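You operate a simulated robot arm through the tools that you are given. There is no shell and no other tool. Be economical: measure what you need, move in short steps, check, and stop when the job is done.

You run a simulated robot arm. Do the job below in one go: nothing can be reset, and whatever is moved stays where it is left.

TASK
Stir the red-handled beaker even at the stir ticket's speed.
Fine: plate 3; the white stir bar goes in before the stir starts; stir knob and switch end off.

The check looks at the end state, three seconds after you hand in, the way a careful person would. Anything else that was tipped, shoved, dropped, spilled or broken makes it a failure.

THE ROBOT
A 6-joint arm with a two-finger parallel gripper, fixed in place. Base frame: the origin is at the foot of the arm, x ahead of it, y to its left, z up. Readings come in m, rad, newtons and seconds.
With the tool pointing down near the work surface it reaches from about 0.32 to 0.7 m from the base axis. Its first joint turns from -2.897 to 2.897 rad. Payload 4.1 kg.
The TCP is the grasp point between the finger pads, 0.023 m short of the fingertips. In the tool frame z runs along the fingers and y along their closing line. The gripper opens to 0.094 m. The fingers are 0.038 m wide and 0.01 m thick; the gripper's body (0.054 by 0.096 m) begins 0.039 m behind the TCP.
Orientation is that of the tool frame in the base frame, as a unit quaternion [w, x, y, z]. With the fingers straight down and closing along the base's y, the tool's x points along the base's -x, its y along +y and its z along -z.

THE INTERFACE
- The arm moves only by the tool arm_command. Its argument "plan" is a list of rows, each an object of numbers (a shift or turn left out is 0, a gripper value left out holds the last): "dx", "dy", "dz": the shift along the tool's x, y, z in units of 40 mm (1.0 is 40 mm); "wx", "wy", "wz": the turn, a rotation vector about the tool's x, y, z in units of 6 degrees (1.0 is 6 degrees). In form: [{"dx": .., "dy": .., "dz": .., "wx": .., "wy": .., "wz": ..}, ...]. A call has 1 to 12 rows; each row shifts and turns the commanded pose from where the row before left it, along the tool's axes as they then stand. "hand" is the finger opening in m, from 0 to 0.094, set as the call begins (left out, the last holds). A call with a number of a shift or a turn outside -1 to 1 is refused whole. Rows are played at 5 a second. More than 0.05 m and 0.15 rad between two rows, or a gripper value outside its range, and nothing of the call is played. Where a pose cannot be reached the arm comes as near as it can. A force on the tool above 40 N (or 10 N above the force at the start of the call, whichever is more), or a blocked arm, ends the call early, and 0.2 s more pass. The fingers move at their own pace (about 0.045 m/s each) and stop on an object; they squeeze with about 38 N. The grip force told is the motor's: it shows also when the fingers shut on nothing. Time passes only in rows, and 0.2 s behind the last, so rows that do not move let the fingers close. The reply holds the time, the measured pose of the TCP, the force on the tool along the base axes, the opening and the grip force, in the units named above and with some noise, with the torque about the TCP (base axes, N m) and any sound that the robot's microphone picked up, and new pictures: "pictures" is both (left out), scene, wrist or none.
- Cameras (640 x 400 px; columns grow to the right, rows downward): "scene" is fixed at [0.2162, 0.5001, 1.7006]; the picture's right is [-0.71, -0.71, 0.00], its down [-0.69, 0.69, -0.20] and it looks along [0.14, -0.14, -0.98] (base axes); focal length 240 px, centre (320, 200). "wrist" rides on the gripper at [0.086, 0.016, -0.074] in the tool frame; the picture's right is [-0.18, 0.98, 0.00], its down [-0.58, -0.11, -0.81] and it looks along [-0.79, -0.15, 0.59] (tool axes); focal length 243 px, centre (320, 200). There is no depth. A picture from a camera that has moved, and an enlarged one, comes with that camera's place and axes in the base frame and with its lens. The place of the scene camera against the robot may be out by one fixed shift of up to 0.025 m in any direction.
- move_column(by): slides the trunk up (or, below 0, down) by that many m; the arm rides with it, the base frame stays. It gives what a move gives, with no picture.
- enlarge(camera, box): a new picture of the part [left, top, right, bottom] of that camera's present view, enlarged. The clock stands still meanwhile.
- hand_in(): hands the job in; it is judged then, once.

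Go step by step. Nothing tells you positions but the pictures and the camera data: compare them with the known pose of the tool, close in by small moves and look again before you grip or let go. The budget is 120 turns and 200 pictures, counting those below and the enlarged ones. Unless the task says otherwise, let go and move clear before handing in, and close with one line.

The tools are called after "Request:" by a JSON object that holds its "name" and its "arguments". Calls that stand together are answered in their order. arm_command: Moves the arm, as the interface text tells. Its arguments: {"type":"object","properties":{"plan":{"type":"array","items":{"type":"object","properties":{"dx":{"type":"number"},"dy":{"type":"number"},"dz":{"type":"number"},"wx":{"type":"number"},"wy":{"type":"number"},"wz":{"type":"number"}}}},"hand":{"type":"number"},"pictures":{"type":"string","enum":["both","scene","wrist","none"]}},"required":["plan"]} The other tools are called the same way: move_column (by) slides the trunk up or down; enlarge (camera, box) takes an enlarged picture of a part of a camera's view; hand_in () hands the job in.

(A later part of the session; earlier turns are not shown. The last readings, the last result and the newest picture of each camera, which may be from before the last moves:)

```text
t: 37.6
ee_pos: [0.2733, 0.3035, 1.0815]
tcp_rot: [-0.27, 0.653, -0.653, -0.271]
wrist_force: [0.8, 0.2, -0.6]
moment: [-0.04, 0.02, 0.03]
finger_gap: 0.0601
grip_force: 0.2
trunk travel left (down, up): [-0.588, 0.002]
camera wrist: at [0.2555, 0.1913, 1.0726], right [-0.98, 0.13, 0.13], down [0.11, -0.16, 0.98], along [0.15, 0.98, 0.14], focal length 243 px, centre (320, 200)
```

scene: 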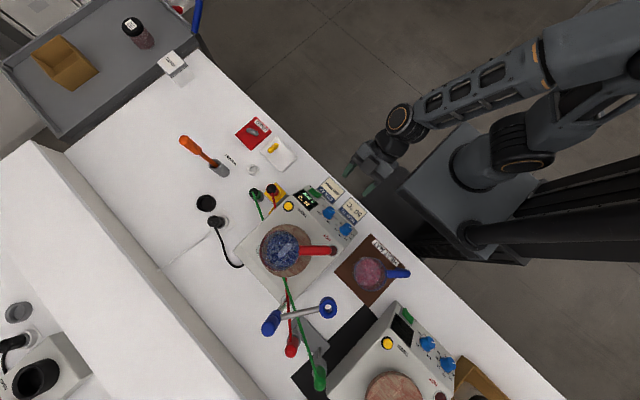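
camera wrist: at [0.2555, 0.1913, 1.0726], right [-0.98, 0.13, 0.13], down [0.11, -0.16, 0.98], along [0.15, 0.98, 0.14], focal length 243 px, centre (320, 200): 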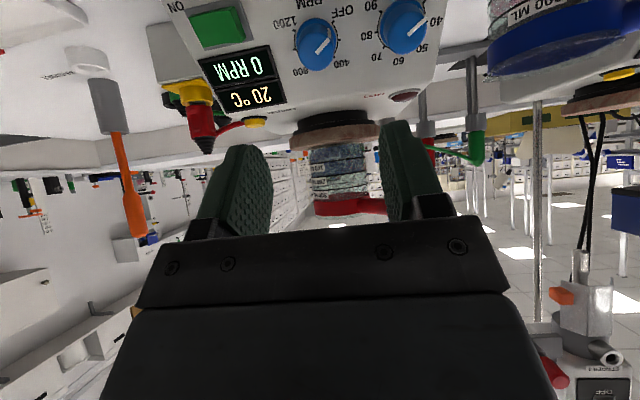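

Request:
{"name": "enlarge", "arguments": {"camera": "wrist", "box": [180, 0, 440, 160]}}

Request:
{"name": "enlarge", "arguments": {"camera": "wrist", "box": [270, 0, 370, 80]}}

```text
2.46 times, centred on (310, 80) of wrist
camera zoom: at [0.2555, 0.1913, 1.0726], right [-0.98, 0.13, 0.13], down [0.11, -0.16, 0.98], along [0.15, 0.98, 0.14], focal length 597 px, centre (345, 495)
```

zoom: 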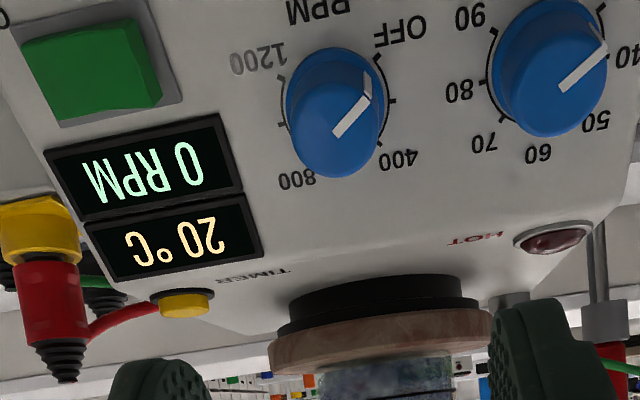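

```text
5.00 times, centred on (320, 40) of wrist
camera zoom: at [0.2555, 0.1913, 1.0726], right [-0.98, 0.13, 0.13], down [0.11, -0.16, 0.98], along [0.15, 0.98, 0.14], focal length 1213 px, centre (320, 1000)
```

zoom: 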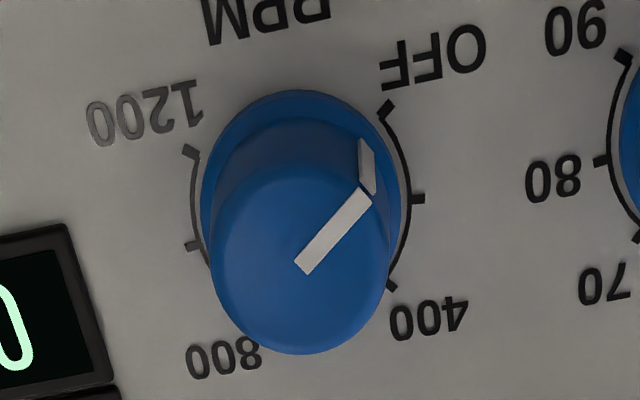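

The knob axis tilt measures about 50°. I'll adjust the tilt, go to a standoff 5 cm from the grip along the knob axis, and roll the tool −45°.

Request:
{"name": "arm_command", "arguments": {"plan": [{"wy": -0.85}, {"dx": 0.17, "dz": 0.7}, {"dx": 0.17, "dz": 0.7}, {"dz": 0.7}, {"wz": -0.9}, {"wz": -0.9}, {"wz": -0.9}, {"wz": -0.9}, {"wz": -0.9}, {"wz": -1}, {"wz": -1}, {"wz": -1}], "pictures": "wrist"}}

```text
t: 40.2
ee_pos: [0.3029, 0.3772, 1.091]
tcp_rot: [-0.388, 0.838, -0.347, -0.163]
wrist_force: [0.6, 0.2, -0.1]
moment: [0.0, 0.03, -0.02]
finger_gap: 0.06
grip_force: 0.2
out of reach, approached as far as the arm can: row 8, 9, 10, 11, 12
trunk travel left (down, up): [-0.588, 0.002]
camera wrist: at [0.3519, 0.2755, 1.084], right [-0.83, -0.37, -0.43], down [-0.33, -0.3, 0.89], along [-0.46, 0.88, 0.13], focal length 243 px, centre (320, 200)
```

wrist: 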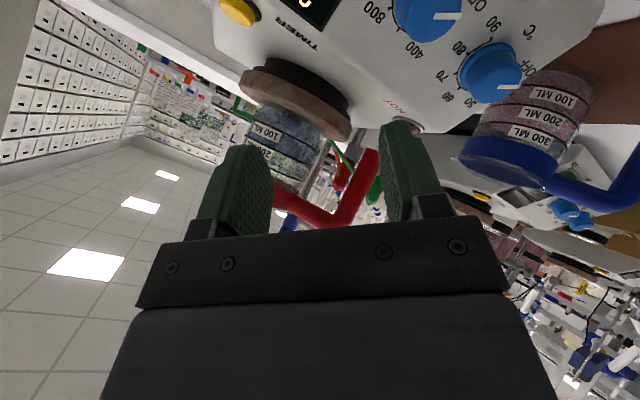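

The arm ran into a limit while rolling that way. I'll undo the roll and see where I am.

Request:
{"name": "arm_command", "arguments": {"plan": [{"wz": 1}, {"wz": 1}, {"wz": 1}, {"wz": 1}, {"wz": 1}, {"wz": 1}, {}], "pictures": "wrist"}}

```text
t: 41.8
ee_pos: [0.3023, 0.3789, 1.0899]
tcp_rot: [-0.321, 0.689, -0.588, -0.275]
wrist_force: [0.2, -1.3, -0.1]
moment: [0.03, 0.0, -0.01]
finger_gap: 0.0598
grip_force: 0.1
trunk travel left (down, up): [-0.588, 0.002]
camera wrist: at [0.299, 0.2662, 1.071], right [-1.0, 0.02, 0.02], down [0.02, -0.24, 0.97], along [0.02, 0.97, 0.24], focal length 243 px, centre (320, 200)
```

wrist: 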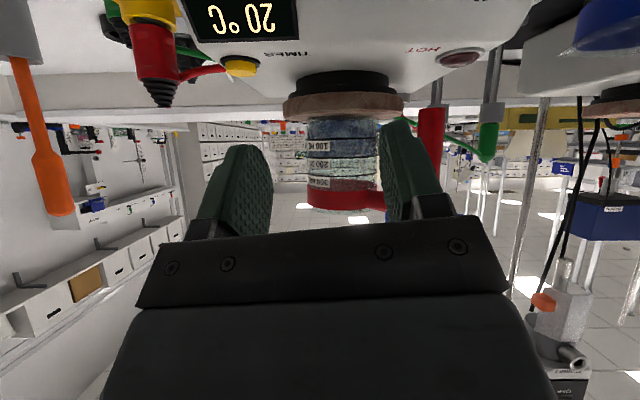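

Now I'll test how far the tool can roll the other way here in free space.

Request:
{"name": "arm_command", "arguments": {"plan": [{"wz": 1}, {"wz": 1}, {"wz": 1}, {"wz": 1}, {"wz": 1}, {"wz": 1}, {"wz": 1}, {"wz": 1}, {"wz": 1}, {"wz": 1}, {"wz": 1}, {"wz": 1}], "pictures": "none"}}

```text
t: 44.4
ee_pos: [0.3025, 0.3774, 1.0914]
tcp_rot: [0.099, -0.21, 0.881, 0.412]
wrist_force: [0.9, -0.7, 0.0]
moment: [0.0, 0.04, 0.03]
finger_gap: 0.0601
grip_force: 0.0
trunk travel left (down, up): [-0.588, 0.002]
```

Request:
{"name": "arm_command", "arguments": {"plan": [{"wz": 1}, {"wz": 1}, {"wz": 1}, {"wz": 1}, {"wz": 1}, {"wz": 1}, {}], "pictures": "wrist"}}

```text
t: 46.0
ee_pos: [0.3032, 0.3792, 1.0914]
tcp_rot: [-0.032, 0.071, 0.903, 0.422]
wrist_force: [0.6, -0.2, 1.1]
moment: [-0.02, -0.01, 0.0]
finger_gap: 0.0599
grip_force: 0.0
trunk travel left (down, up): [-0.588, 0.002]
camera wrist: at [0.2193, 0.3418, 1.1623], right [0.34, 0.6, 0.72], down [0.56, -0.75, 0.36], along [0.76, 0.28, -0.59], focal length 243 px, centre (320, 200)
```

wrist: 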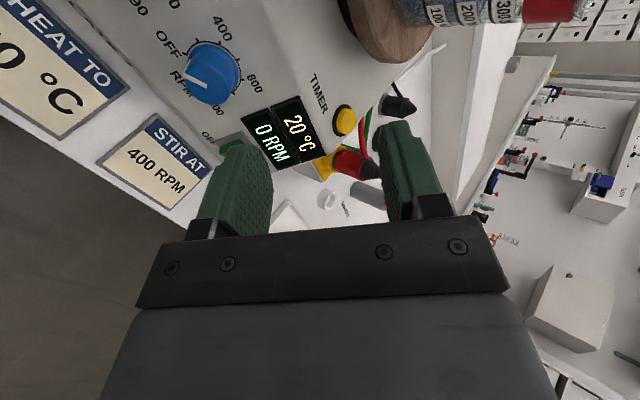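

Rolling that way is free all the way. So I'll grip at roll 0 and turn +90°. I'm rolling back, then going to the standoff.

Request:
{"name": "arm_command", "arguments": {"plan": [{"wz": -1}, {"wz": -1}, {"wz": -1}, {"wz": -1}, {"wz": -1}, {"wz": -1}, {"wz": -1}, {"wz": -1}, {"wz": -1}, {"wz": -1}, {"wz": -1}, {"wz": -1}], "pictures": "none"}}

Request:
{"name": "arm_command", "arguments": {"plan": [{"wz": -1}, {"wz": -1}, {"wz": -1}, {"wz": -1}, {"wz": -0.5}, {"dy": 0.7}, {"dx": 0.6}, {"dx": 0.6}, {}], "pictures": "wrist"}}

```text
t: 48.6
ee_pos: [0.3036, 0.3771, 1.0921]
tcp_rot: [0.222, -0.474, 0.772, 0.361]
wrist_force: [0.0, -0.2, 0.2]
moment: [0.05, 0.02, 0.01]
finger_gap: 0.0604
grip_force: 0.1
trunk travel left (down, up): [-0.588, 0.002]
```

```text
t: 50.6
ee_pos: [0.2748, 0.3473, 1.0521]
tcp_rot: [-0.299, 0.641, -0.64, -0.3]
wrist_force: [-0.7, 0.2, -1.0]
moment: [0.04, -0.02, 0.02]
finger_gap: 0.06
grip_force: 0.0
trunk travel left (down, up): [-0.588, 0.002]
camera wrist: at [0.2581, 0.2352, 1.0335], right [-0.98, 0.12, 0.14], down [0.11, -0.25, 0.96], along [0.15, 0.96, 0.23], focal length 243 px, centre (320, 200)
```

wrist: 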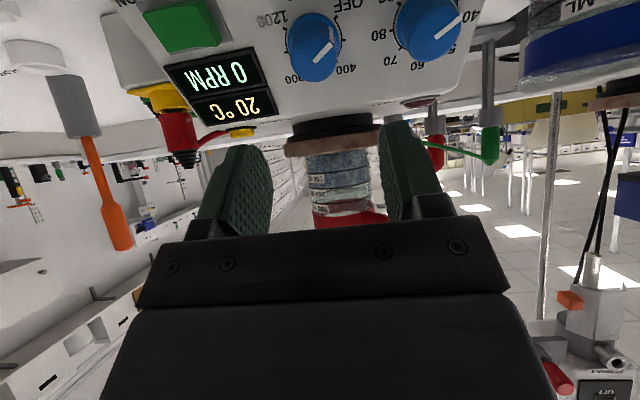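

Request:
{"name": "arm_command", "arguments": {"plan": [{"dx": 0.49}, {"dz": 0.8}, {}], "pictures": "wrist"}}

Request:
{"name": "enlarge", "arguments": {"camera": "wrist", "box": [210, 20, 430, 200]}}

```text
t: 51.4
ee_pos: [0.2759, 0.3589, 1.017]
tcp_rot: [-0.299, 0.641, -0.641, -0.299]
wrist_force: [-0.9, 0.2, 0.1]
moment: [0.0, -0.01, 0.0]
finger_gap: 0.0602
grip_force: 0.0
trunk travel left (down, up): [-0.588, 0.002]
camera wrist: at [0.2586, 0.2474, 0.9985], right [-0.98, 0.12, 0.14], down [0.11, -0.25, 0.96], along [0.15, 0.96, 0.23], focal length 243 px, centre (320, 200)
```

wrist: 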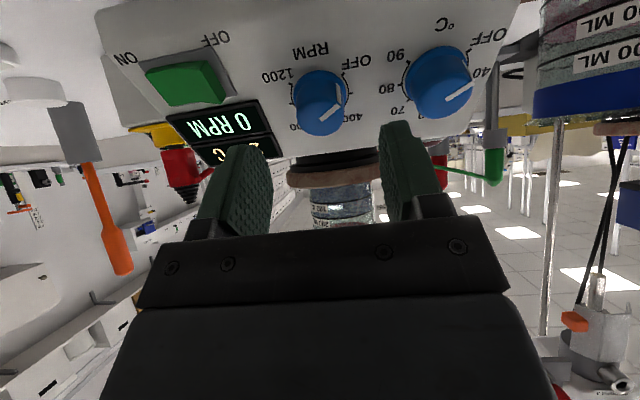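

```text
2.22 times, centred on (320, 110) of wrist
camera zoom: at [0.2586, 0.2474, 0.9985], right [-0.98, 0.12, 0.14], down [0.11, -0.25, 0.96], along [0.15, 0.96, 0.23], focal length 539 px, centre (320, 400)
```

zoom: 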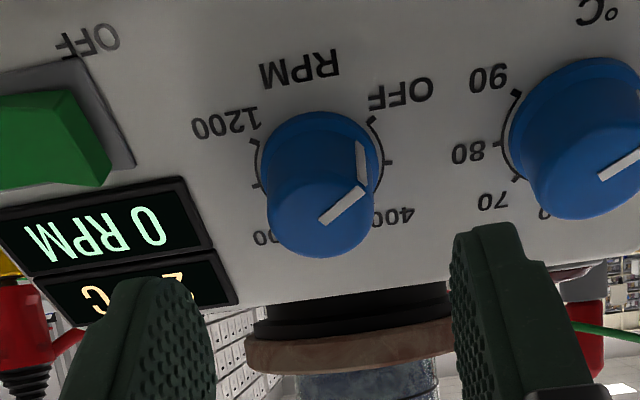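

The tool axis passes right through the knob centre. I'll advance 5 cm along the axis, watching the force.

Request:
{"name": "arm_command", "arguments": {"plan": [{"dz": 0.5}, {"dz": 0.4}, {"dz": 0.28}, {}], "pictures": "wrist"}}

```text
t: 52.4
ee_pos: [0.2761, 0.3957, 0.9879]
tcp_rot: [0.3, -0.64, 0.64, 0.3]
wrist_force: [0.1, 0.0, 0.0]
moment: [0.01, -0.04, 0.0]
finger_gap: 0.06
grip_force: 0.2
trunk travel left (down, up): [-0.588, 0.002]
camera wrist: at [0.2578, 0.2842, 0.9693], right [-0.98, 0.12, 0.14], down [0.11, -0.25, 0.96], along [0.15, 0.96, 0.23], focal length 243 px, centre (320, 200)
```

wrist: 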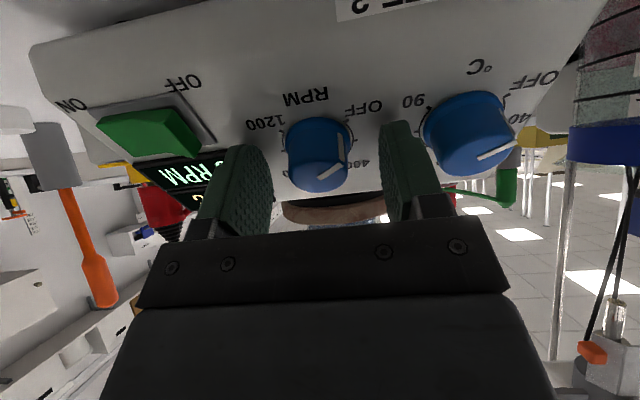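

The knob is centred between the fingers, with space to the heat knob. Closing now.

Request:
{"name": "arm_command", "arguments": {"plan": [{}, {}, {}], "hand": 0.0, "pictures": "wrist"}}

```text
t: 53.2
ee_pos: [0.2762, 0.3949, 0.987]
tcp_rot: [0.3, -0.64, 0.641, 0.299]
wrist_force: [4.2, 1.3, -0.9]
moment: [0.03, -0.1, -0.09]
finger_gap: 0.0293
grip_force: 45.1
trunk travel left (down, up): [-0.588, 0.002]
camera wrist: at [0.2584, 0.2841, 0.9693], right [-0.98, 0.12, 0.14], down [0.11, -0.25, 0.96], along [0.15, 0.96, 0.23], focal length 243 px, centre (320, 200)
```

wrist: 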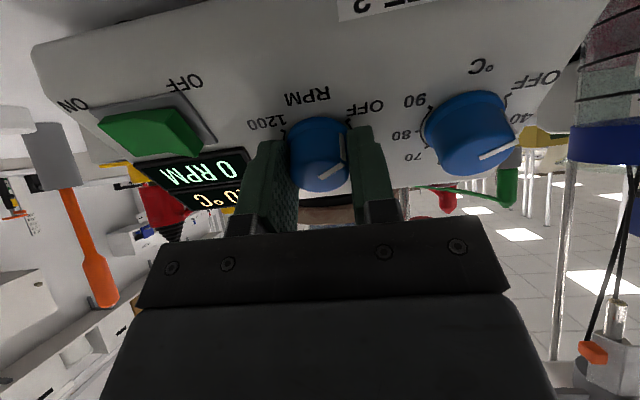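

The knob is gripped (29 mm). I'll turn it clockwise a bit and watch the display.

Request:
{"name": "arm_command", "arguments": {"plan": [{"wz": 0.8}, {"wz": 0.8}, {"wz": 0.8}, {"wz": 0.8}, {"wz": 0.8}, {}], "pictures": "wrist"}}

```text
t: 54.6
ee_pos: [0.2773, 0.3941, 0.9881]
tcp_rot: [0.23, -0.491, 0.761, 0.355]
wrist_force: [12.4, -0.6, -4.3]
moment: [0.0, -0.97, -1.05]
finger_gap: 0.0297
grip_force: 45.4
trunk travel left (down, up): [-0.588, 0.002]
camera wrist: at [0.225, 0.2929, 0.9803], right [-0.82, 0.37, 0.44], down [0.34, -0.31, 0.89], along [0.46, 0.88, 0.13], focal length 243 px, centre (320, 200)
```

wrist: 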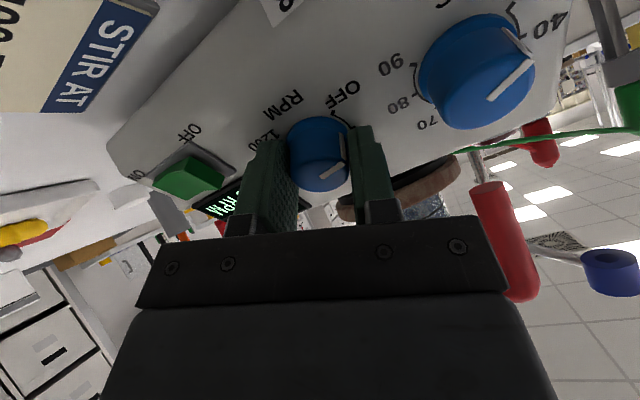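

It turns along with the fingers. I'll continue toward 400.

Request:
{"name": "arm_command", "arguments": {"plan": [{"wz": 0.8}, {"wz": 0.8}, {"wz": 0.8}, {"wz": 0.8}, {"wz": 0.8}, {}], "pictures": "wrist"}}

Request:
{"name": "enlarge", "arguments": {"camera": "scene", "box": [270, 170, 370, 260]}}

```text
t: 56.0
ee_pos: [0.2781, 0.395, 0.9878]
tcp_rot: [0.151, -0.322, 0.847, 0.395]
wrist_force: [19.8, -4.7, -7.7]
moment: [-0.43, -1.17, -1.2]
finger_gap: 0.0303
grip_force: 45.2
trunk travel left (down, up): [-0.588, 0.002]
camera wrist: at [0.2005, 0.3097, 1.0006], right [-0.52, 0.55, 0.66], down [0.51, -0.42, 0.75], along [0.69, 0.72, -0.06], focal length 243 px, centre (320, 200)
```

wrist: 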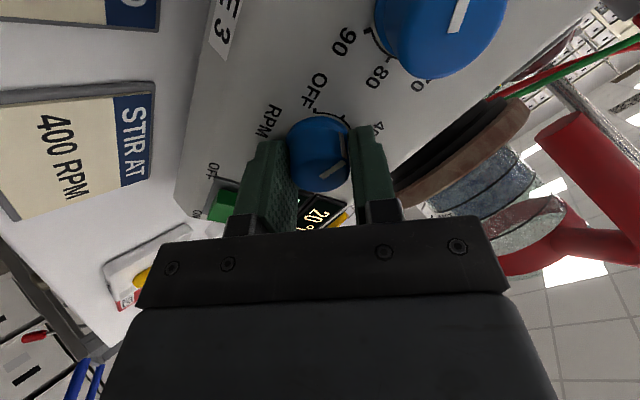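

```text
4.44 times, centred on (320, 215) of scene
camera zoom: at [0.2162, 0.5001, 1.7006], right [-0.71, -0.71, 0.0], down [-0.69, 0.69, -0.2], along [0.14, -0.14, -0.98], focal length 1069 px, centre (320, 133)
```

zoom: 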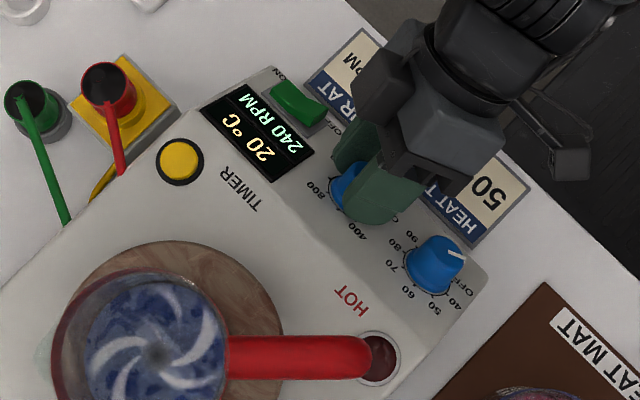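

The display shows 240 RPM and the liquid is turning. I'll continue in smaller steps, easing the side force.

Request:
{"name": "arm_command", "arguments": {"plan": [{"wz": 0.8, "dx": -0.04, "dy": -0.03}, {"wz": 0.8}, {"wz": 0.8}, {"wz": 0.8}, {}], "pictures": "none"}}

Request:
{"name": "enlarge", "arguments": {"camera": "scene", "box": [270, 170, 370, 260]}}

```text
t: 57.2
ee_pos: [0.2766, 0.3947, 0.9873]
tcp_rot: [0.082, -0.179, 0.889, 0.414]
wrist_force: [6.8, -10.8, -13.0]
moment: [-0.76, -0.7, -0.7]
finger_gap: 0.0305
grip_force: 45.1
trunk travel left (down, up): [-0.588, 0.002]
```

```text
4.44 times, centred on (320, 215) of scene
camera zoom: at [0.2162, 0.5001, 1.7006], right [-0.71, -0.71, 0.0], down [-0.69, 0.69, -0.2], along [0.14, -0.14, -0.98], focal length 1069 px, centre (320, 133)
```

zoom: 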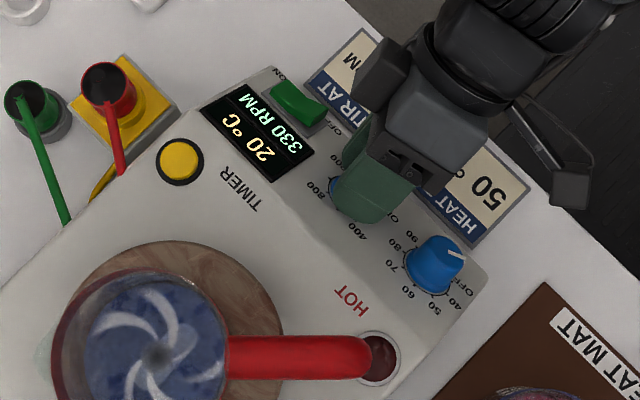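

330 RPM. About 14° more is needed.

Request:
{"name": "arm_command", "arguments": {"plan": [{"wz": 0.75}, {"wz": 0.75}, {"wz": 0.75}, {}], "pictures": "none"}}

Request:
{"name": "enlarge", "arguments": {"camera": "scene", "box": [270, 170, 370, 260]}}

```text
t: 58.2
ee_pos: [0.2779, 0.3948, 0.9863]
tcp_rot: [0.034, -0.073, 0.904, 0.42]
wrist_force: [3.4, -13.0, -20.4]
moment: [-1.06, -0.61, -0.55]
finger_gap: 0.0309
grip_force: 45.0
trunk travel left (down, up): [-0.588, 0.002]
```

```text
4.44 times, centred on (320, 215) of scene
camera zoom: at [0.2162, 0.5001, 1.7006], right [-0.71, -0.71, 0.0], down [-0.69, 0.69, -0.2], along [0.14, -0.14, -0.98], focal length 1069 px, centre (320, 133)
```

zoom: 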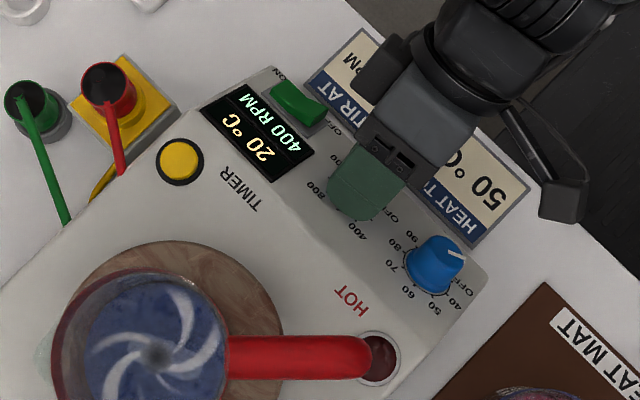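

Exactly 400 RPM. I'll hold and wait while the beaker mixes.

Request:
{"name": "arm_command", "arguments": {"plan": [{}, {}, {}, {}, {}, {}, {}, {}, {}, {}, {}, {}], "pictures": "none"}}

Request:
{"name": "arm_command", "arguments": {"plan": [{}, {}, {}, {}, {}, {}, {}, {}, {}, {}, {}, {}], "pictures": "none"}}

Request:
{"name": "arm_command", "arguments": {"plan": [{}, {}, {}, {}, {}, {}, {}, {}, {}, {}, {}, {}], "pictures": "none"}}

Request:
{"name": "enlarge", "arguments": {"camera": "scene", "box": [270, 170, 370, 260]}}

```text
t: 60.8
ee_pos: [0.277, 0.3928, 0.9871]
tcp_rot: [0.033, -0.073, 0.904, 0.42]
wrist_force: [1.7, -12.7, -23.2]
moment: [-1.31, -0.1, -0.04]
finger_gap: 0.0307
grip_force: 45.1
trunk travel left (down, up): [-0.588, 0.002]
```

```text
t: 63.4
ee_pos: [0.2781, 0.394, 0.9868]
tcp_rot: [0.034, -0.073, 0.904, 0.42]
wrist_force: [0.8, -10.3, -24.1]
moment: [-1.27, -0.2, -0.13]
finger_gap: 0.0306
grip_force: 45.3
trunk travel left (down, up): [-0.588, 0.002]
```

```text
t: 66.0
ee_pos: [0.2781, 0.3951, 0.9868]
tcp_rot: [0.033, -0.073, 0.904, 0.42]
wrist_force: [2.6, -14.6, -22.2]
moment: [-1.29, -0.16, -0.17]
finger_gap: 0.0307
grip_force: 45.1
trunk travel left (down, up): [-0.588, 0.002]
```

```text
4.44 times, centred on (320, 215) of scene
camera zoom: at [0.2162, 0.5001, 1.7006], right [-0.71, -0.71, 0.0], down [-0.69, 0.69, -0.2], along [0.14, -0.14, -0.98], focal length 1069 px, centre (320, 133)
```

zoom: 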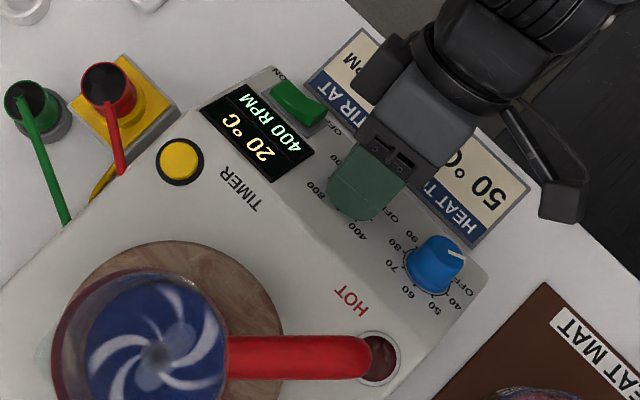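

The patches are fading but swirls still show. I'll keep waiting.

Request:
{"name": "arm_command", "arguments": {"plan": [{}, {}, {}, {}, {}, {}, {}, {}, {}, {}, {}, {}], "pictures": "none"}}

Request:
{"name": "arm_command", "arguments": {"plan": [{}, {}, {}, {}, {}, {}, {}, {}, {}, {}, {}, {}], "pictures": "none"}}

Request:
{"name": "arm_command", "arguments": {"plan": [{}, {}, {}, {}, {}, {}, {}, {}, {}, {}, {}, {}], "pictures": "none"}}

Request:
{"name": "arm_command", "arguments": {"plan": [{}, {}, {}, {}, {}, {}, {}, {}, {}, {}, {}, {}], "pictures": "none"}}

Request:
{"name": "enlarge", "arguments": {"camera": "scene", "box": [250, 190, 350, 280]}}

```text
t: 68.6
ee_pos: [0.2778, 0.394, 0.9858]
tcp_rot: [0.034, -0.073, 0.904, 0.421]
wrist_force: [1.9, -13.1, -22.8]
moment: [-1.32, -0.17, -0.13]
finger_gap: 0.0306
grip_force: 45.2
trunk travel left (down, up): [-0.588, 0.002]
```

```text
t: 71.2
ee_pos: [0.2773, 0.3949, 0.9868]
tcp_rot: [0.034, -0.072, 0.904, 0.421]
wrist_force: [1.4, -13.4, -23.0]
moment: [-1.3, -0.14, -0.15]
finger_gap: 0.0304
grip_force: 45.0
trunk travel left (down, up): [-0.588, 0.002]
```

```text
t: 73.8
ee_pos: [0.2768, 0.3951, 0.9871]
tcp_rot: [0.033, -0.073, 0.904, 0.421]
wrist_force: [1.9, -14.6, -22.0]
moment: [-1.25, -0.17, -0.12]
finger_gap: 0.0307
grip_force: 45.3
trunk travel left (down, up): [-0.588, 0.002]
```

```text
t: 76.4
ee_pos: [0.2775, 0.3939, 0.9871]
tcp_rot: [0.033, -0.072, 0.904, 0.42]
wrist_force: [2.7, -13.8, -21.5]
moment: [-1.29, -0.18, -0.11]
finger_gap: 0.0307
grip_force: 44.8
trunk travel left (down, up): [-0.588, 0.002]
```

```text
4.44 times, centred on (300, 235) of scene
camera zoom: at [0.2162, 0.5001, 1.7006], right [-0.71, -0.71, 0.0], down [-0.69, 0.69, -0.2], along [0.14, -0.14, -0.98], focal length 1069 px, centre (409, 44)
```

zoom: 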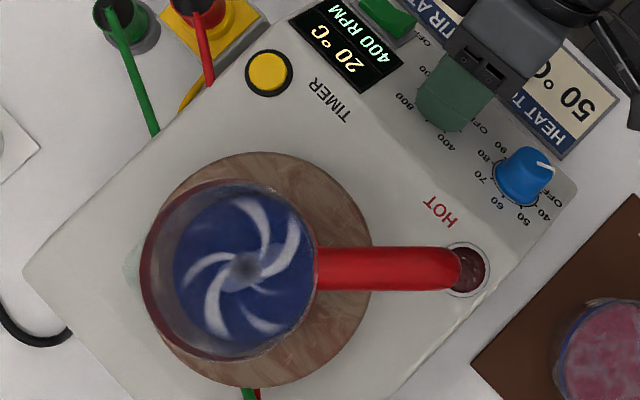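

The blue looks even now apart from the vortex streaks. I'll give it a little longer for margin.

Request:
{"name": "arm_command", "arguments": {"plan": [{}, {}, {}, {}, {}, {}, {}, {}, {}, {}, {}, {}], "pictures": "none"}}

Request:
{"name": "arm_command", "arguments": {"plan": [{}, {}, {}, {}, {}, {}, {}, {}, {}, {}, {}, {}], "pictures": "none"}}

Request:
{"name": "arm_command", "arguments": {"plan": [{}, {}, {}, {}, {}, {}, {}, {}, {}, {}, {}, {}], "pictures": "none"}}

Request:
{"name": "enlarge", "arguments": {"camera": "scene", "box": [250, 190, 350, 280]}}

```text
t: 79.0
ee_pos: [0.2781, 0.394, 0.9883]
tcp_rot: [0.033, -0.073, 0.904, 0.42]
wrist_force: [2.0, -13.5, -21.9]
moment: [-1.28, -0.18, -0.15]
finger_gap: 0.0306
grip_force: 44.9
trunk travel left (down, up): [-0.588, 0.002]
```

```text
t: 81.6
ee_pos: [0.2775, 0.3945, 0.986]
tcp_rot: [0.034, -0.072, 0.904, 0.42]
wrist_force: [1.4, -13.8, -21.0]
moment: [-1.29, -0.16, -0.09]
finger_gap: 0.0306
grip_force: 45.2
trunk travel left (down, up): [-0.588, 0.002]
```

```text
t: 84.2
ee_pos: [0.2779, 0.3947, 0.9864]
tcp_rot: [0.034, -0.073, 0.904, 0.42]
wrist_force: [2.0, -14.6, -21.6]
moment: [-1.28, -0.18, -0.09]
finger_gap: 0.0305
grip_force: 44.6
trunk travel left (down, up): [-0.588, 0.002]
```

```text
4.44 times, centred on (300, 235) of scene
camera zoom: at [0.2162, 0.5001, 1.7006], right [-0.71, -0.71, 0.0], down [-0.69, 0.69, -0.2], along [0.14, -0.14, -0.98], focal length 1069 px, centre (409, 44)
```

zoom: 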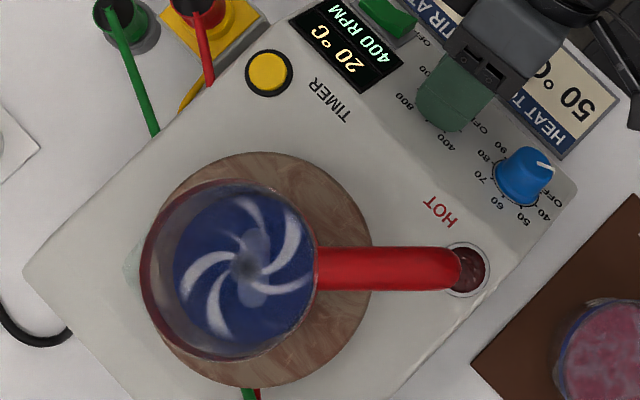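

Evenly mixed. Now I'll turn the knob back toward OFF.

Request:
{"name": "arm_command", "arguments": {"plan": [{"wz": -0.8}, {"wz": -0.8}, {"wz": -0.8}, {"wz": -0.8}, {"wz": -0.8}, {"wz": -0.8}, {"wz": -0.8}, {"wz": -0.8}, {}], "pictures": "none"}}

Request:
{"name": "arm_command", "arguments": {"plan": [{"wz": -0.8}, {"wz": -0.8}, {"wz": -0.8}, {"wz": -0.8}, {"wz": -0.8}, {"wz": -0.8}, {}], "pictures": "wrist"}}

Request:
{"name": "enlarge", "arguments": {"camera": "scene", "box": [250, 170, 370, 280]}}

```text
t: 86.2
ee_pos: [0.2782, 0.3952, 0.988]
tcp_rot: [0.171, -0.367, 0.829, 0.387]
wrist_force: [-0.8, -13.4, -14.1]
moment: [-1.53, -0.02, 0.01]
finger_gap: 0.0303
grip_force: 44.9
trunk travel left (down, up): [-0.588, 0.002]
```

```text
t: 87.8
ee_pos: [0.2765, 0.3955, 0.989]
tcp_rot: [0.262, -0.562, 0.711, 0.332]
wrist_force: [-8.6, -6.1, -13.5]
moment: [-0.4, -0.35, -0.37]
finger_gap: 0.0294
grip_force: 45.5
trunk travel left (down, up): [-0.588, 0.002]
camera wrist: at [0.2394, 0.2879, 0.9749], right [-0.91, 0.26, 0.31], down [0.24, -0.27, 0.93], along [0.33, 0.93, 0.19], focal length 243 px, centre (320, 200)
```

wrist: 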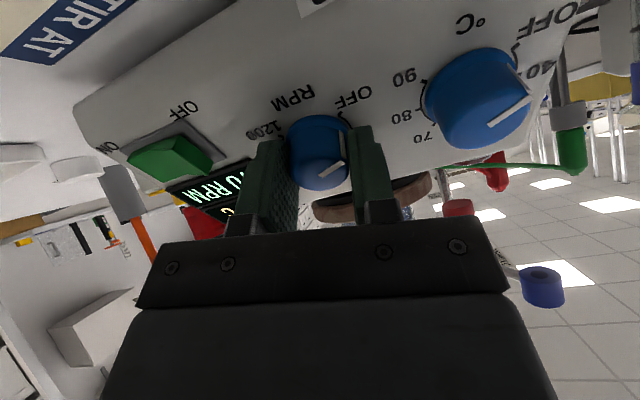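

```text
3.64 times, centred on (310, 225) of scene
camera zoom: at [0.2162, 0.5001, 1.7006], right [-0.71, -0.71, 0.0], down [-0.69, 0.69, -0.2], along [0.14, -0.14, -0.98], focal length 874 px, centre (356, 109)
```

zoom: 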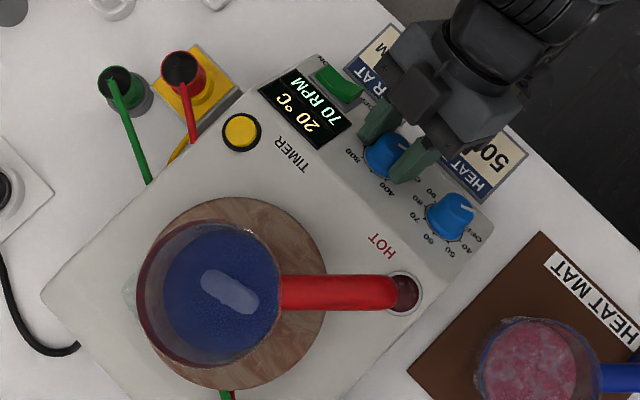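

70 RPM, and the liquid is evenly blue. About 15–17° more brings it to OFF.

Request:
{"name": "arm_command", "arguments": {"plan": [{"wz": -0.7}, {"wz": -0.7}, {"wz": -0.7}, {"wz": -0.5}, {}], "pictures": "none"}}

Request:
{"name": "enlarge", "arguments": {"camera": "scene", "box": [270, 170, 370, 260]}}

Request:
{"name": "enlarge", "arguments": {"camera": "wrist", "box": [200, 50, 440, 230]}}

```text
t: 89.0
ee_pos: [0.276, 0.3957, 0.9892]
tcp_rot: [-0.306, 0.652, -0.629, -0.293]
wrist_force: [-12.8, -8.3, -10.3]
moment: [0.74, 0.65, -0.08]
finger_gap: 0.0296
grip_force: 45.2
trunk travel left (down, up): [-0.588, 0.002]
```

```text
4.44 times, centred on (320, 215) of scene
camera zoom: at [0.2162, 0.5001, 1.7006], right [-0.71, -0.71, 0.0], down [-0.69, 0.69, -0.2], along [0.14, -0.14, -0.98], focal length 1069 px, centre (320, 133)
```

zoom: 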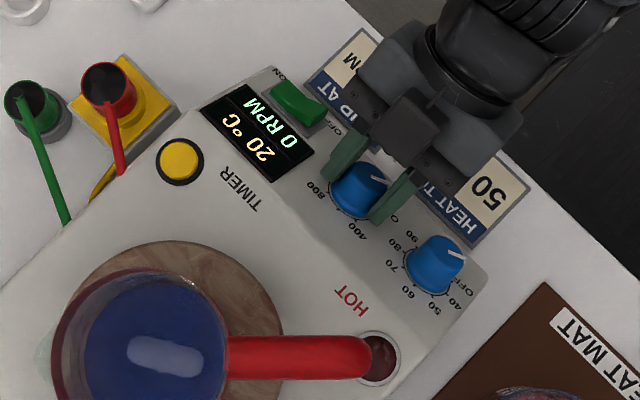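

```text
2.22 times, centred on (320, 140) of wrist
camera zoom: at [0.2617, 0.2837, 0.9702], right [-0.99, 0.09, 0.11], down [0.09, -0.24, 0.97], along [0.12, 0.97, 0.23], focal length 539 px, centre (320, 333)
```

zoom: 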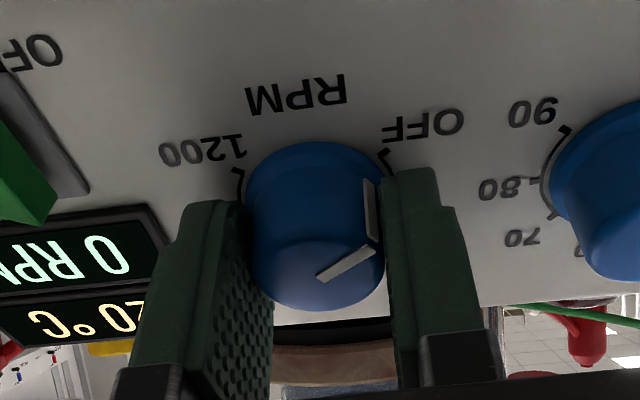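

0 RPM, and the knob is pushing back at its stop. I'll let go and back off along the axis.

Request:
{"name": "arm_command", "arguments": {"plan": [{}, {}, {}], "hand": 0.058, "pictures": "none"}}

Request:
{"name": "arm_command", "arguments": {"plan": [{"dz": -0.6}, {"dz": -0.8}, {"dz": -0.8}, {"dz": -0.6}, {}], "pictures": "wrist"}}

Request:
{"name": "enlarge", "arguments": {"camera": "wrist", "box": [130, 0, 370, 150]}}

```text
t: 89.8
ee_pos: [0.2771, 0.3954, 0.9899]
tcp_rot: [-0.305, 0.652, -0.629, -0.294]
wrist_force: [-0.3, -0.1, 0.4]
moment: [0.01, 0.01, -0.01]
finger_gap: 0.0579
grip_force: 0.1
trunk travel left (down, up): [-0.588, 0.002]
```

```text
t: 91.0
ee_pos: [0.2767, 0.311, 1.0597]
tcp_rot: [-0.305, 0.652, -0.63, -0.292]
wrist_force: [0.3, -0.1, 0.0]
moment: [0.0, 0.02, -0.01]
finger_gap: 0.058
grip_force: 0.1
trunk travel left (down, up): [-0.588, 0.002]
camera wrist: at [0.2624, 0.1983, 1.0411], right [-0.99, 0.1, 0.11], down [0.09, -0.24, 0.97], along [0.12, 0.97, 0.23], focal length 243 px, centre (320, 200)
```

wrist: 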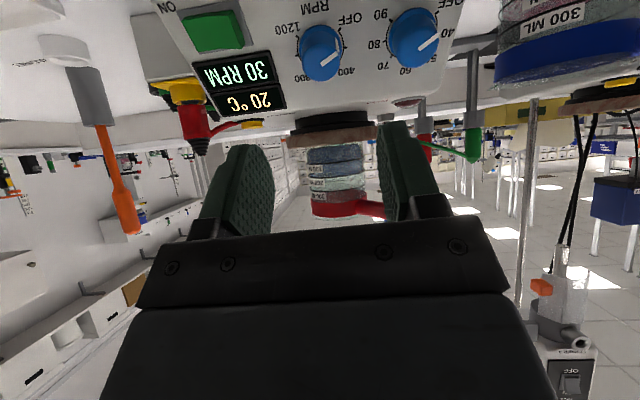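

```text
2.67 times, centred on (250, 75) of wrist
camera zoom: at [0.2624, 0.1983, 1.0411], right [-0.99, 0.1, 0.11], down [0.09, -0.24, 0.97], along [0.12, 0.97, 0.23], focal length 647 px, centre (507, 533)
```

zoom: 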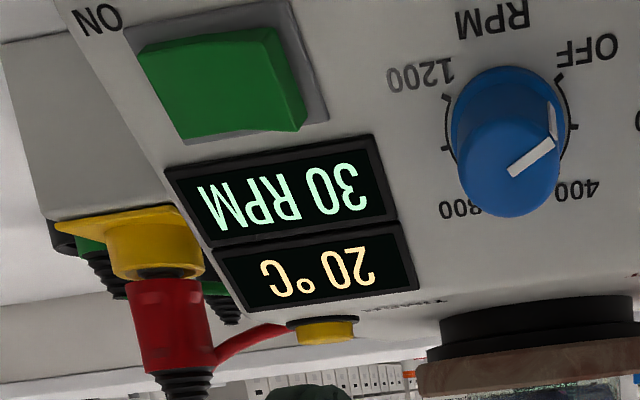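

On release it settled back at 30 RPM, so I must regrip and turn it a bit past. I'll roll +12° first, then re-approach.

Request:
{"name": "arm_command", "arguments": {"plan": [{"wz": 1}, {"wz": 1}, {"dz": 0.6}, {"dz": 0.8}, {"dz": 0.8}, {"dz": 0.6}, {}], "pictures": "wrist"}}

Request:
{"name": "arm_command", "arguments": {"plan": [{}, {}, {}], "hand": 0.0, "pictures": "none"}}

Request:
{"name": "enlarge", "arguments": {"camera": "scene", "box": [270, 170, 370, 260]}}

```text
t: 92.6
ee_pos: [0.2762, 0.3954, 0.9852]
tcp_rot: [0.273, -0.583, 0.693, 0.324]
wrist_force: [-0.4, 0.3, 0.8]
moment: [0.01, 0.01, 0.04]
finger_gap: 0.0577
grip_force: 0.0
trunk travel left (down, up): [-0.588, 0.002]
camera wrist: at [0.2434, 0.2868, 0.9714], right [-0.94, 0.22, 0.27], down [0.21, -0.26, 0.94], along [0.28, 0.94, 0.2], focal length 243 px, centre (320, 200)
```

wrist: 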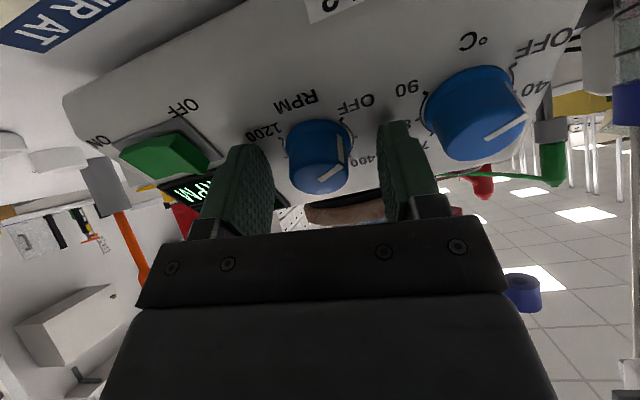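

```text
t: 93.4
ee_pos: [0.2764, 0.3953, 0.9874]
tcp_rot: [0.273, -0.582, 0.694, 0.324]
wrist_force: [3.3, 0.1, -2.2]
moment: [0.16, -0.61, -0.62]
finger_gap: 0.0298
grip_force: 44.7
trunk travel left (down, up): [-0.588, 0.002]
```

```text
4.44 times, centred on (320, 215) of scene
camera zoom: at [0.2162, 0.5001, 1.7006], right [-0.71, -0.71, 0.0], down [-0.69, 0.69, -0.2], along [0.14, -0.14, -0.98], focal length 1069 px, centre (320, 133)
```

zoom: 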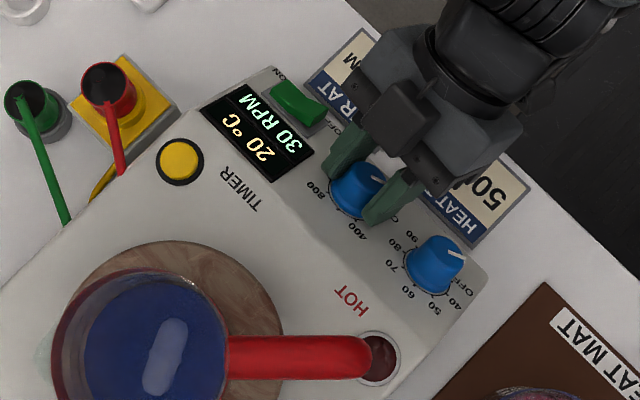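

Request:
{"name": "arm_command", "arguments": {"plan": [{"wz": -0.6}, {"wz": -0.6}, {"wz": -0.6}, {"wz": -0.6}, {"wz": -0.5}, {}], "pictures": "none"}}

Request:
{"name": "arm_command", "arguments": {"plan": [{}, {}, {}], "hand": 0.058, "pictures": "wrist"}}

Request:
{"name": "enlarge", "arguments": {"camera": "scene", "box": [270, 170, 370, 260]}}

```text
t: 94.8
ee_pos: [0.2757, 0.3964, 0.9874]
tcp_rot: [-0.318, 0.683, -0.596, -0.279]
wrist_force: [-8.5, 6.6, -1.8]
moment: [0.69, 1.2, 0.41]
finger_gap: 0.0297
grip_force: 45.5
trunk travel left (down, up): [-0.588, 0.002]
```

```text
t: 95.6
ee_pos: [0.2771, 0.3947, 0.9885]
tcp_rot: [-0.319, 0.681, -0.597, -0.28]
wrist_force: [-0.1, -0.2, -0.1]
moment: [-0.01, 0.01, 0.0]
finger_gap: 0.058
grip_force: 0.1
trunk travel left (down, up): [-0.588, 0.002]
camera wrist: at [0.2707, 0.2832, 0.9687], right [-1.0, 0.03, 0.04], down [0.03, -0.24, 0.97], along [0.04, 0.97, 0.24], focal length 243 px, centre (320, 200)
```

wrist: 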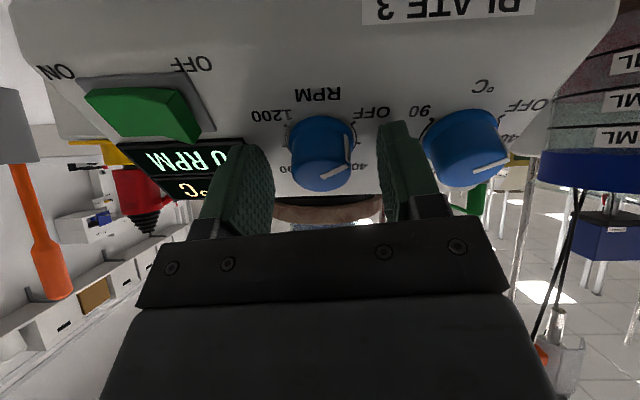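

```text
4.44 times, centred on (320, 215) of scene
camera zoom: at [0.2162, 0.5001, 1.7006], right [-0.71, -0.71, 0.0], down [-0.69, 0.69, -0.2], along [0.14, -0.14, -0.98], focal length 1069 px, centre (320, 133)
```

zoom: 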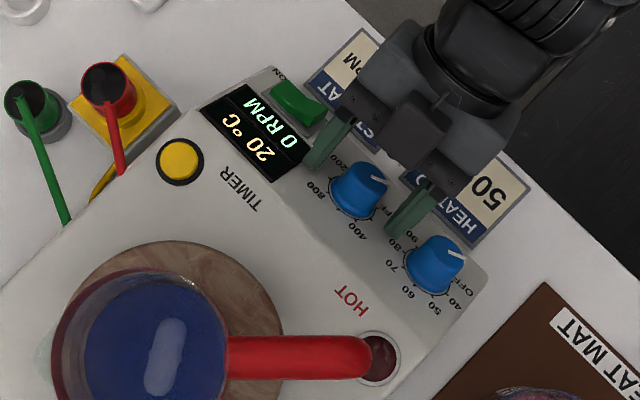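

It reads 0 RPM with the fingers open. I'll retreat and check again.

Request:
{"name": "arm_command", "arguments": {"plan": [{"dz": -0.6}, {"dz": -0.8}, {"dz": -0.8}, {"dz": -0.6, "wz": 0.9}, {}], "pictures": "none"}}

Request:
{"name": "enlarge", "arguments": {"camera": "wrist", "box": [180, 0, 420, 150]}}

Request:
{"name": "enlarge", "arguments": {"camera": "scene", "box": [290, 170, 370, 240]}}

```text
t: 96.8
ee_pos: [0.2749, 0.3084, 1.0608]
tcp_rot: [-0.304, 0.652, -0.629, -0.294]
wrist_force: [0.6, 0.0, -0.5]
moment: [-0.01, 0.0, -0.01]
finger_gap: 0.0581
grip_force: 0.0
trunk travel left (down, up): [-0.588, 0.002]
```

```text
2.67 times, centred on (300, 75) of wrist
camera zoom: at [0.2607, 0.1971, 1.0417], right [-0.99, 0.1, 0.11], down [0.09, -0.24, 0.97], along [0.12, 0.97, 0.23], focal length 647 px, centre (373, 533)
```

zoom: 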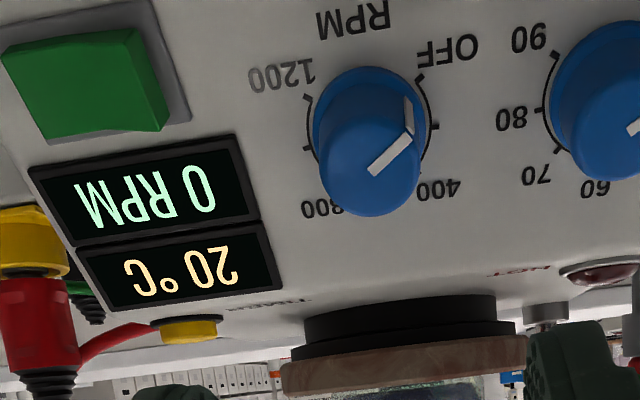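

```text
5.71 times, centred on (330, 205) of scene
camera zoom: at [0.2162, 0.5001, 1.7006], right [-0.71, -0.71, 0.0], down [-0.69, 0.69, -0.2], along [0.14, -0.14, -0.98], focal length 1374 px, centre (263, 171)
```

zoom: 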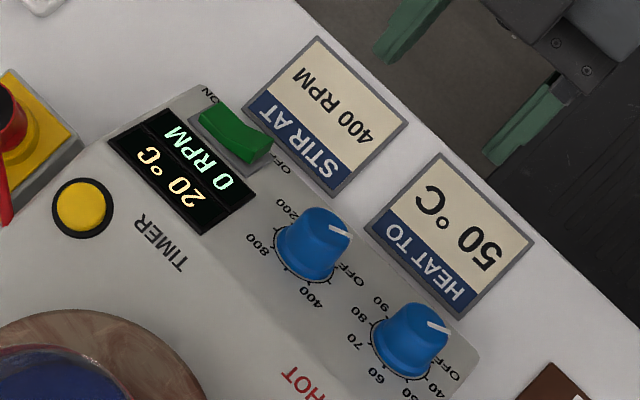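

It reads 0 RPM with the knob free. I'll check the pointer against the OFF tick and confirm the heat knob is undisturbed.

Request:
{"name": "enlarge", "arguments": {"camera": "wrist", "box": [285, 0, 365, 60]}}

Request:
{"name": "enlarge", "arguments": {"camera": "scene", "box": [316, 196, 364, 246]}}

Request:
{"name": "enlarge", "arguments": {"camera": "wrist", "box": [370, 0, 470, 80]}}

```text
6.67 times, centred on (325, 30) of wrist
camera zoom: at [0.2607, 0.1971, 1.0417], right [-0.99, 0.1, 0.11], down [0.09, -0.24, 0.97], along [0.12, 0.97, 0.23], focal length 1618 px, centre (287, 1333)
```

zoom: 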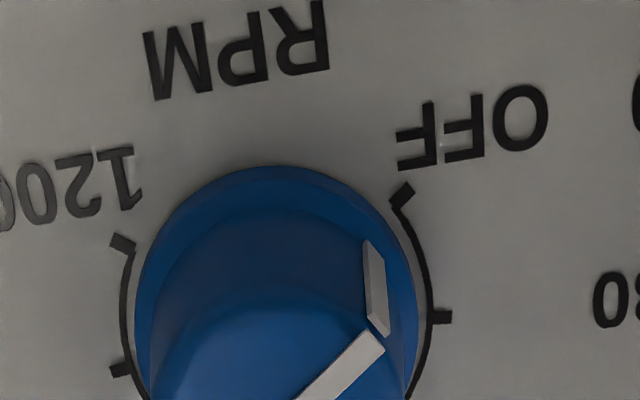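

```text
8.00 times, centred on (340, 221) of scene
camera zoom: at [0.2162, 0.5001, 1.7006], right [-0.71, -0.71, 0.0], down [-0.69, 0.69, -0.2], along [0.14, -0.14, -0.98], focal length 1924 px, centre (160, 32)
```

zoom: 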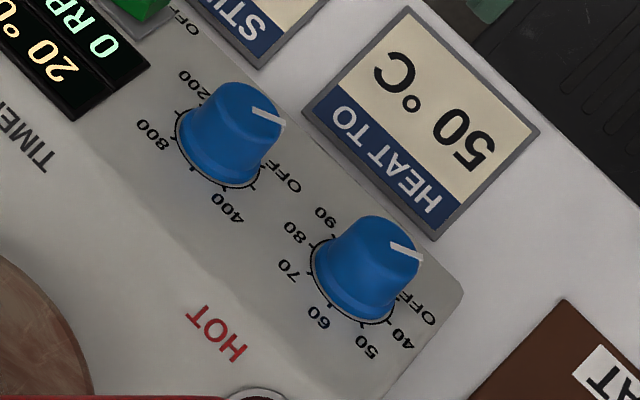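

```text
5.00 times, centred on (420, 40) of wrist
camera zoom: at [0.2607, 0.1971, 1.0417], right [-0.99, 0.1, 0.11], down [0.09, -0.24, 0.97], along [0.12, 0.97, 0.23], focal length 1213 px, centre (-180, 1000)
```

zoom: 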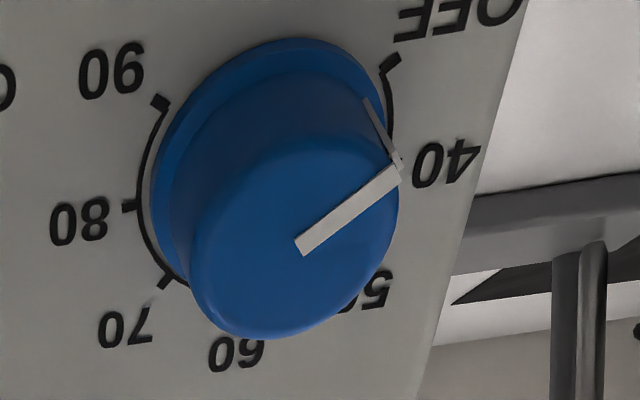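

Both pointers are parallel at OFF. Next is the switch: I'll close the fingers and line up with its raised OFF half at about (0.335, 0.390, 0.957), perpendicular to the panel.

Request:
{"name": "arm_command", "arguments": {"plan": [{"wz": 0.33}, {"dy": -0.75, "dx": 0.34}, {"dy": -0.75, "dx": 0.34}, {"dz": 0.6}, {"dz": 0.6}, {"dz": 0.6}, {}], "hand": 0.0, "pictures": "wrist"}}

Request:
{"name": "enlarge", "arguments": {"camera": "wrist", "box": [210, 50, 430, 210]}}

```text
t: 98.4
ee_pos: [0.3387, 0.3485, 0.9944]
tcp_rot: [-0.3, 0.641, -0.64, -0.299]
wrist_force: [1.1, -0.1, -0.3]
moment: [-0.02, -0.04, 0.06]
finger_gap: 0.0001
grip_force: 37.9
trunk travel left (down, up): [-0.588, 0.002]
camera wrist: at [0.3216, 0.2372, 0.9764], right [-0.98, 0.12, 0.14], down [0.11, -0.25, 0.96], along [0.15, 0.96, 0.23], focal length 243 px, centre (320, 200)
```

wrist: 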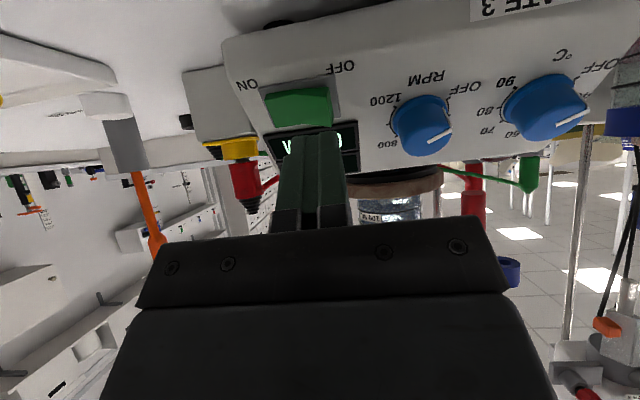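

```text
2.50 times, centred on (320, 130) of wrist
camera zoom: at [0.3216, 0.2372, 0.9764], right [-0.98, 0.12, 0.14], down [0.11, -0.25, 0.96], along [0.15, 0.96, 0.23], focal length 606 px, centre (320, 375)
```

zoom: 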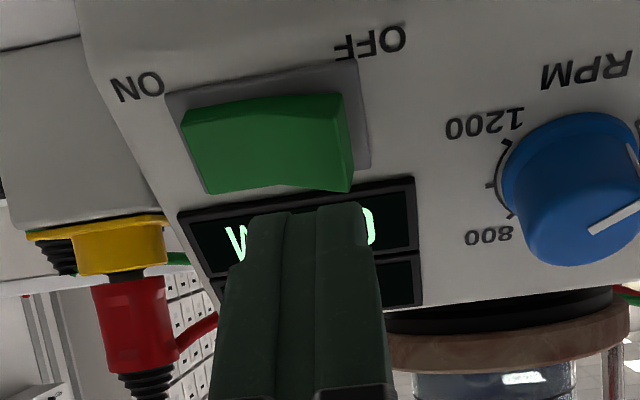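

Aligned with the OFF half. I'll press in along the panel normal.

Request:
{"name": "arm_command", "arguments": {"plan": [{"dz": 0.4}, {"dz": 0.25}, {"dz": 0.1}, {"dz": 0.1}, {"dz": 0.08}, {}], "pictures": "wrist"}}

```text
t: 99.8
ee_pos: [0.3363, 0.3729, 0.9733]
tcp_rot: [0.302, -0.64, 0.64, 0.299]
wrist_force: [2.7, -24.8, 23.7]
moment: [-0.37, -0.11, -0.28]
finger_gap: 0.0001
grip_force: 37.8
trunk travel left (down, up): [-0.588, 0.002]
camera wrist: at [0.3197, 0.2616, 0.9531], right [-0.98, 0.12, 0.14], down [0.11, -0.25, 0.96], along [0.15, 0.96, 0.23], focal length 243 px, centre (320, 200)
```

wrist: 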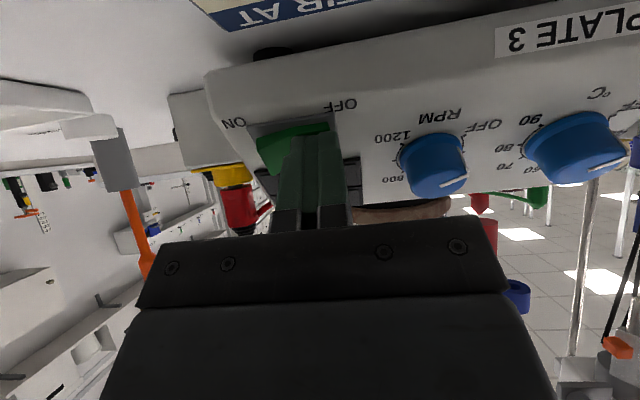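

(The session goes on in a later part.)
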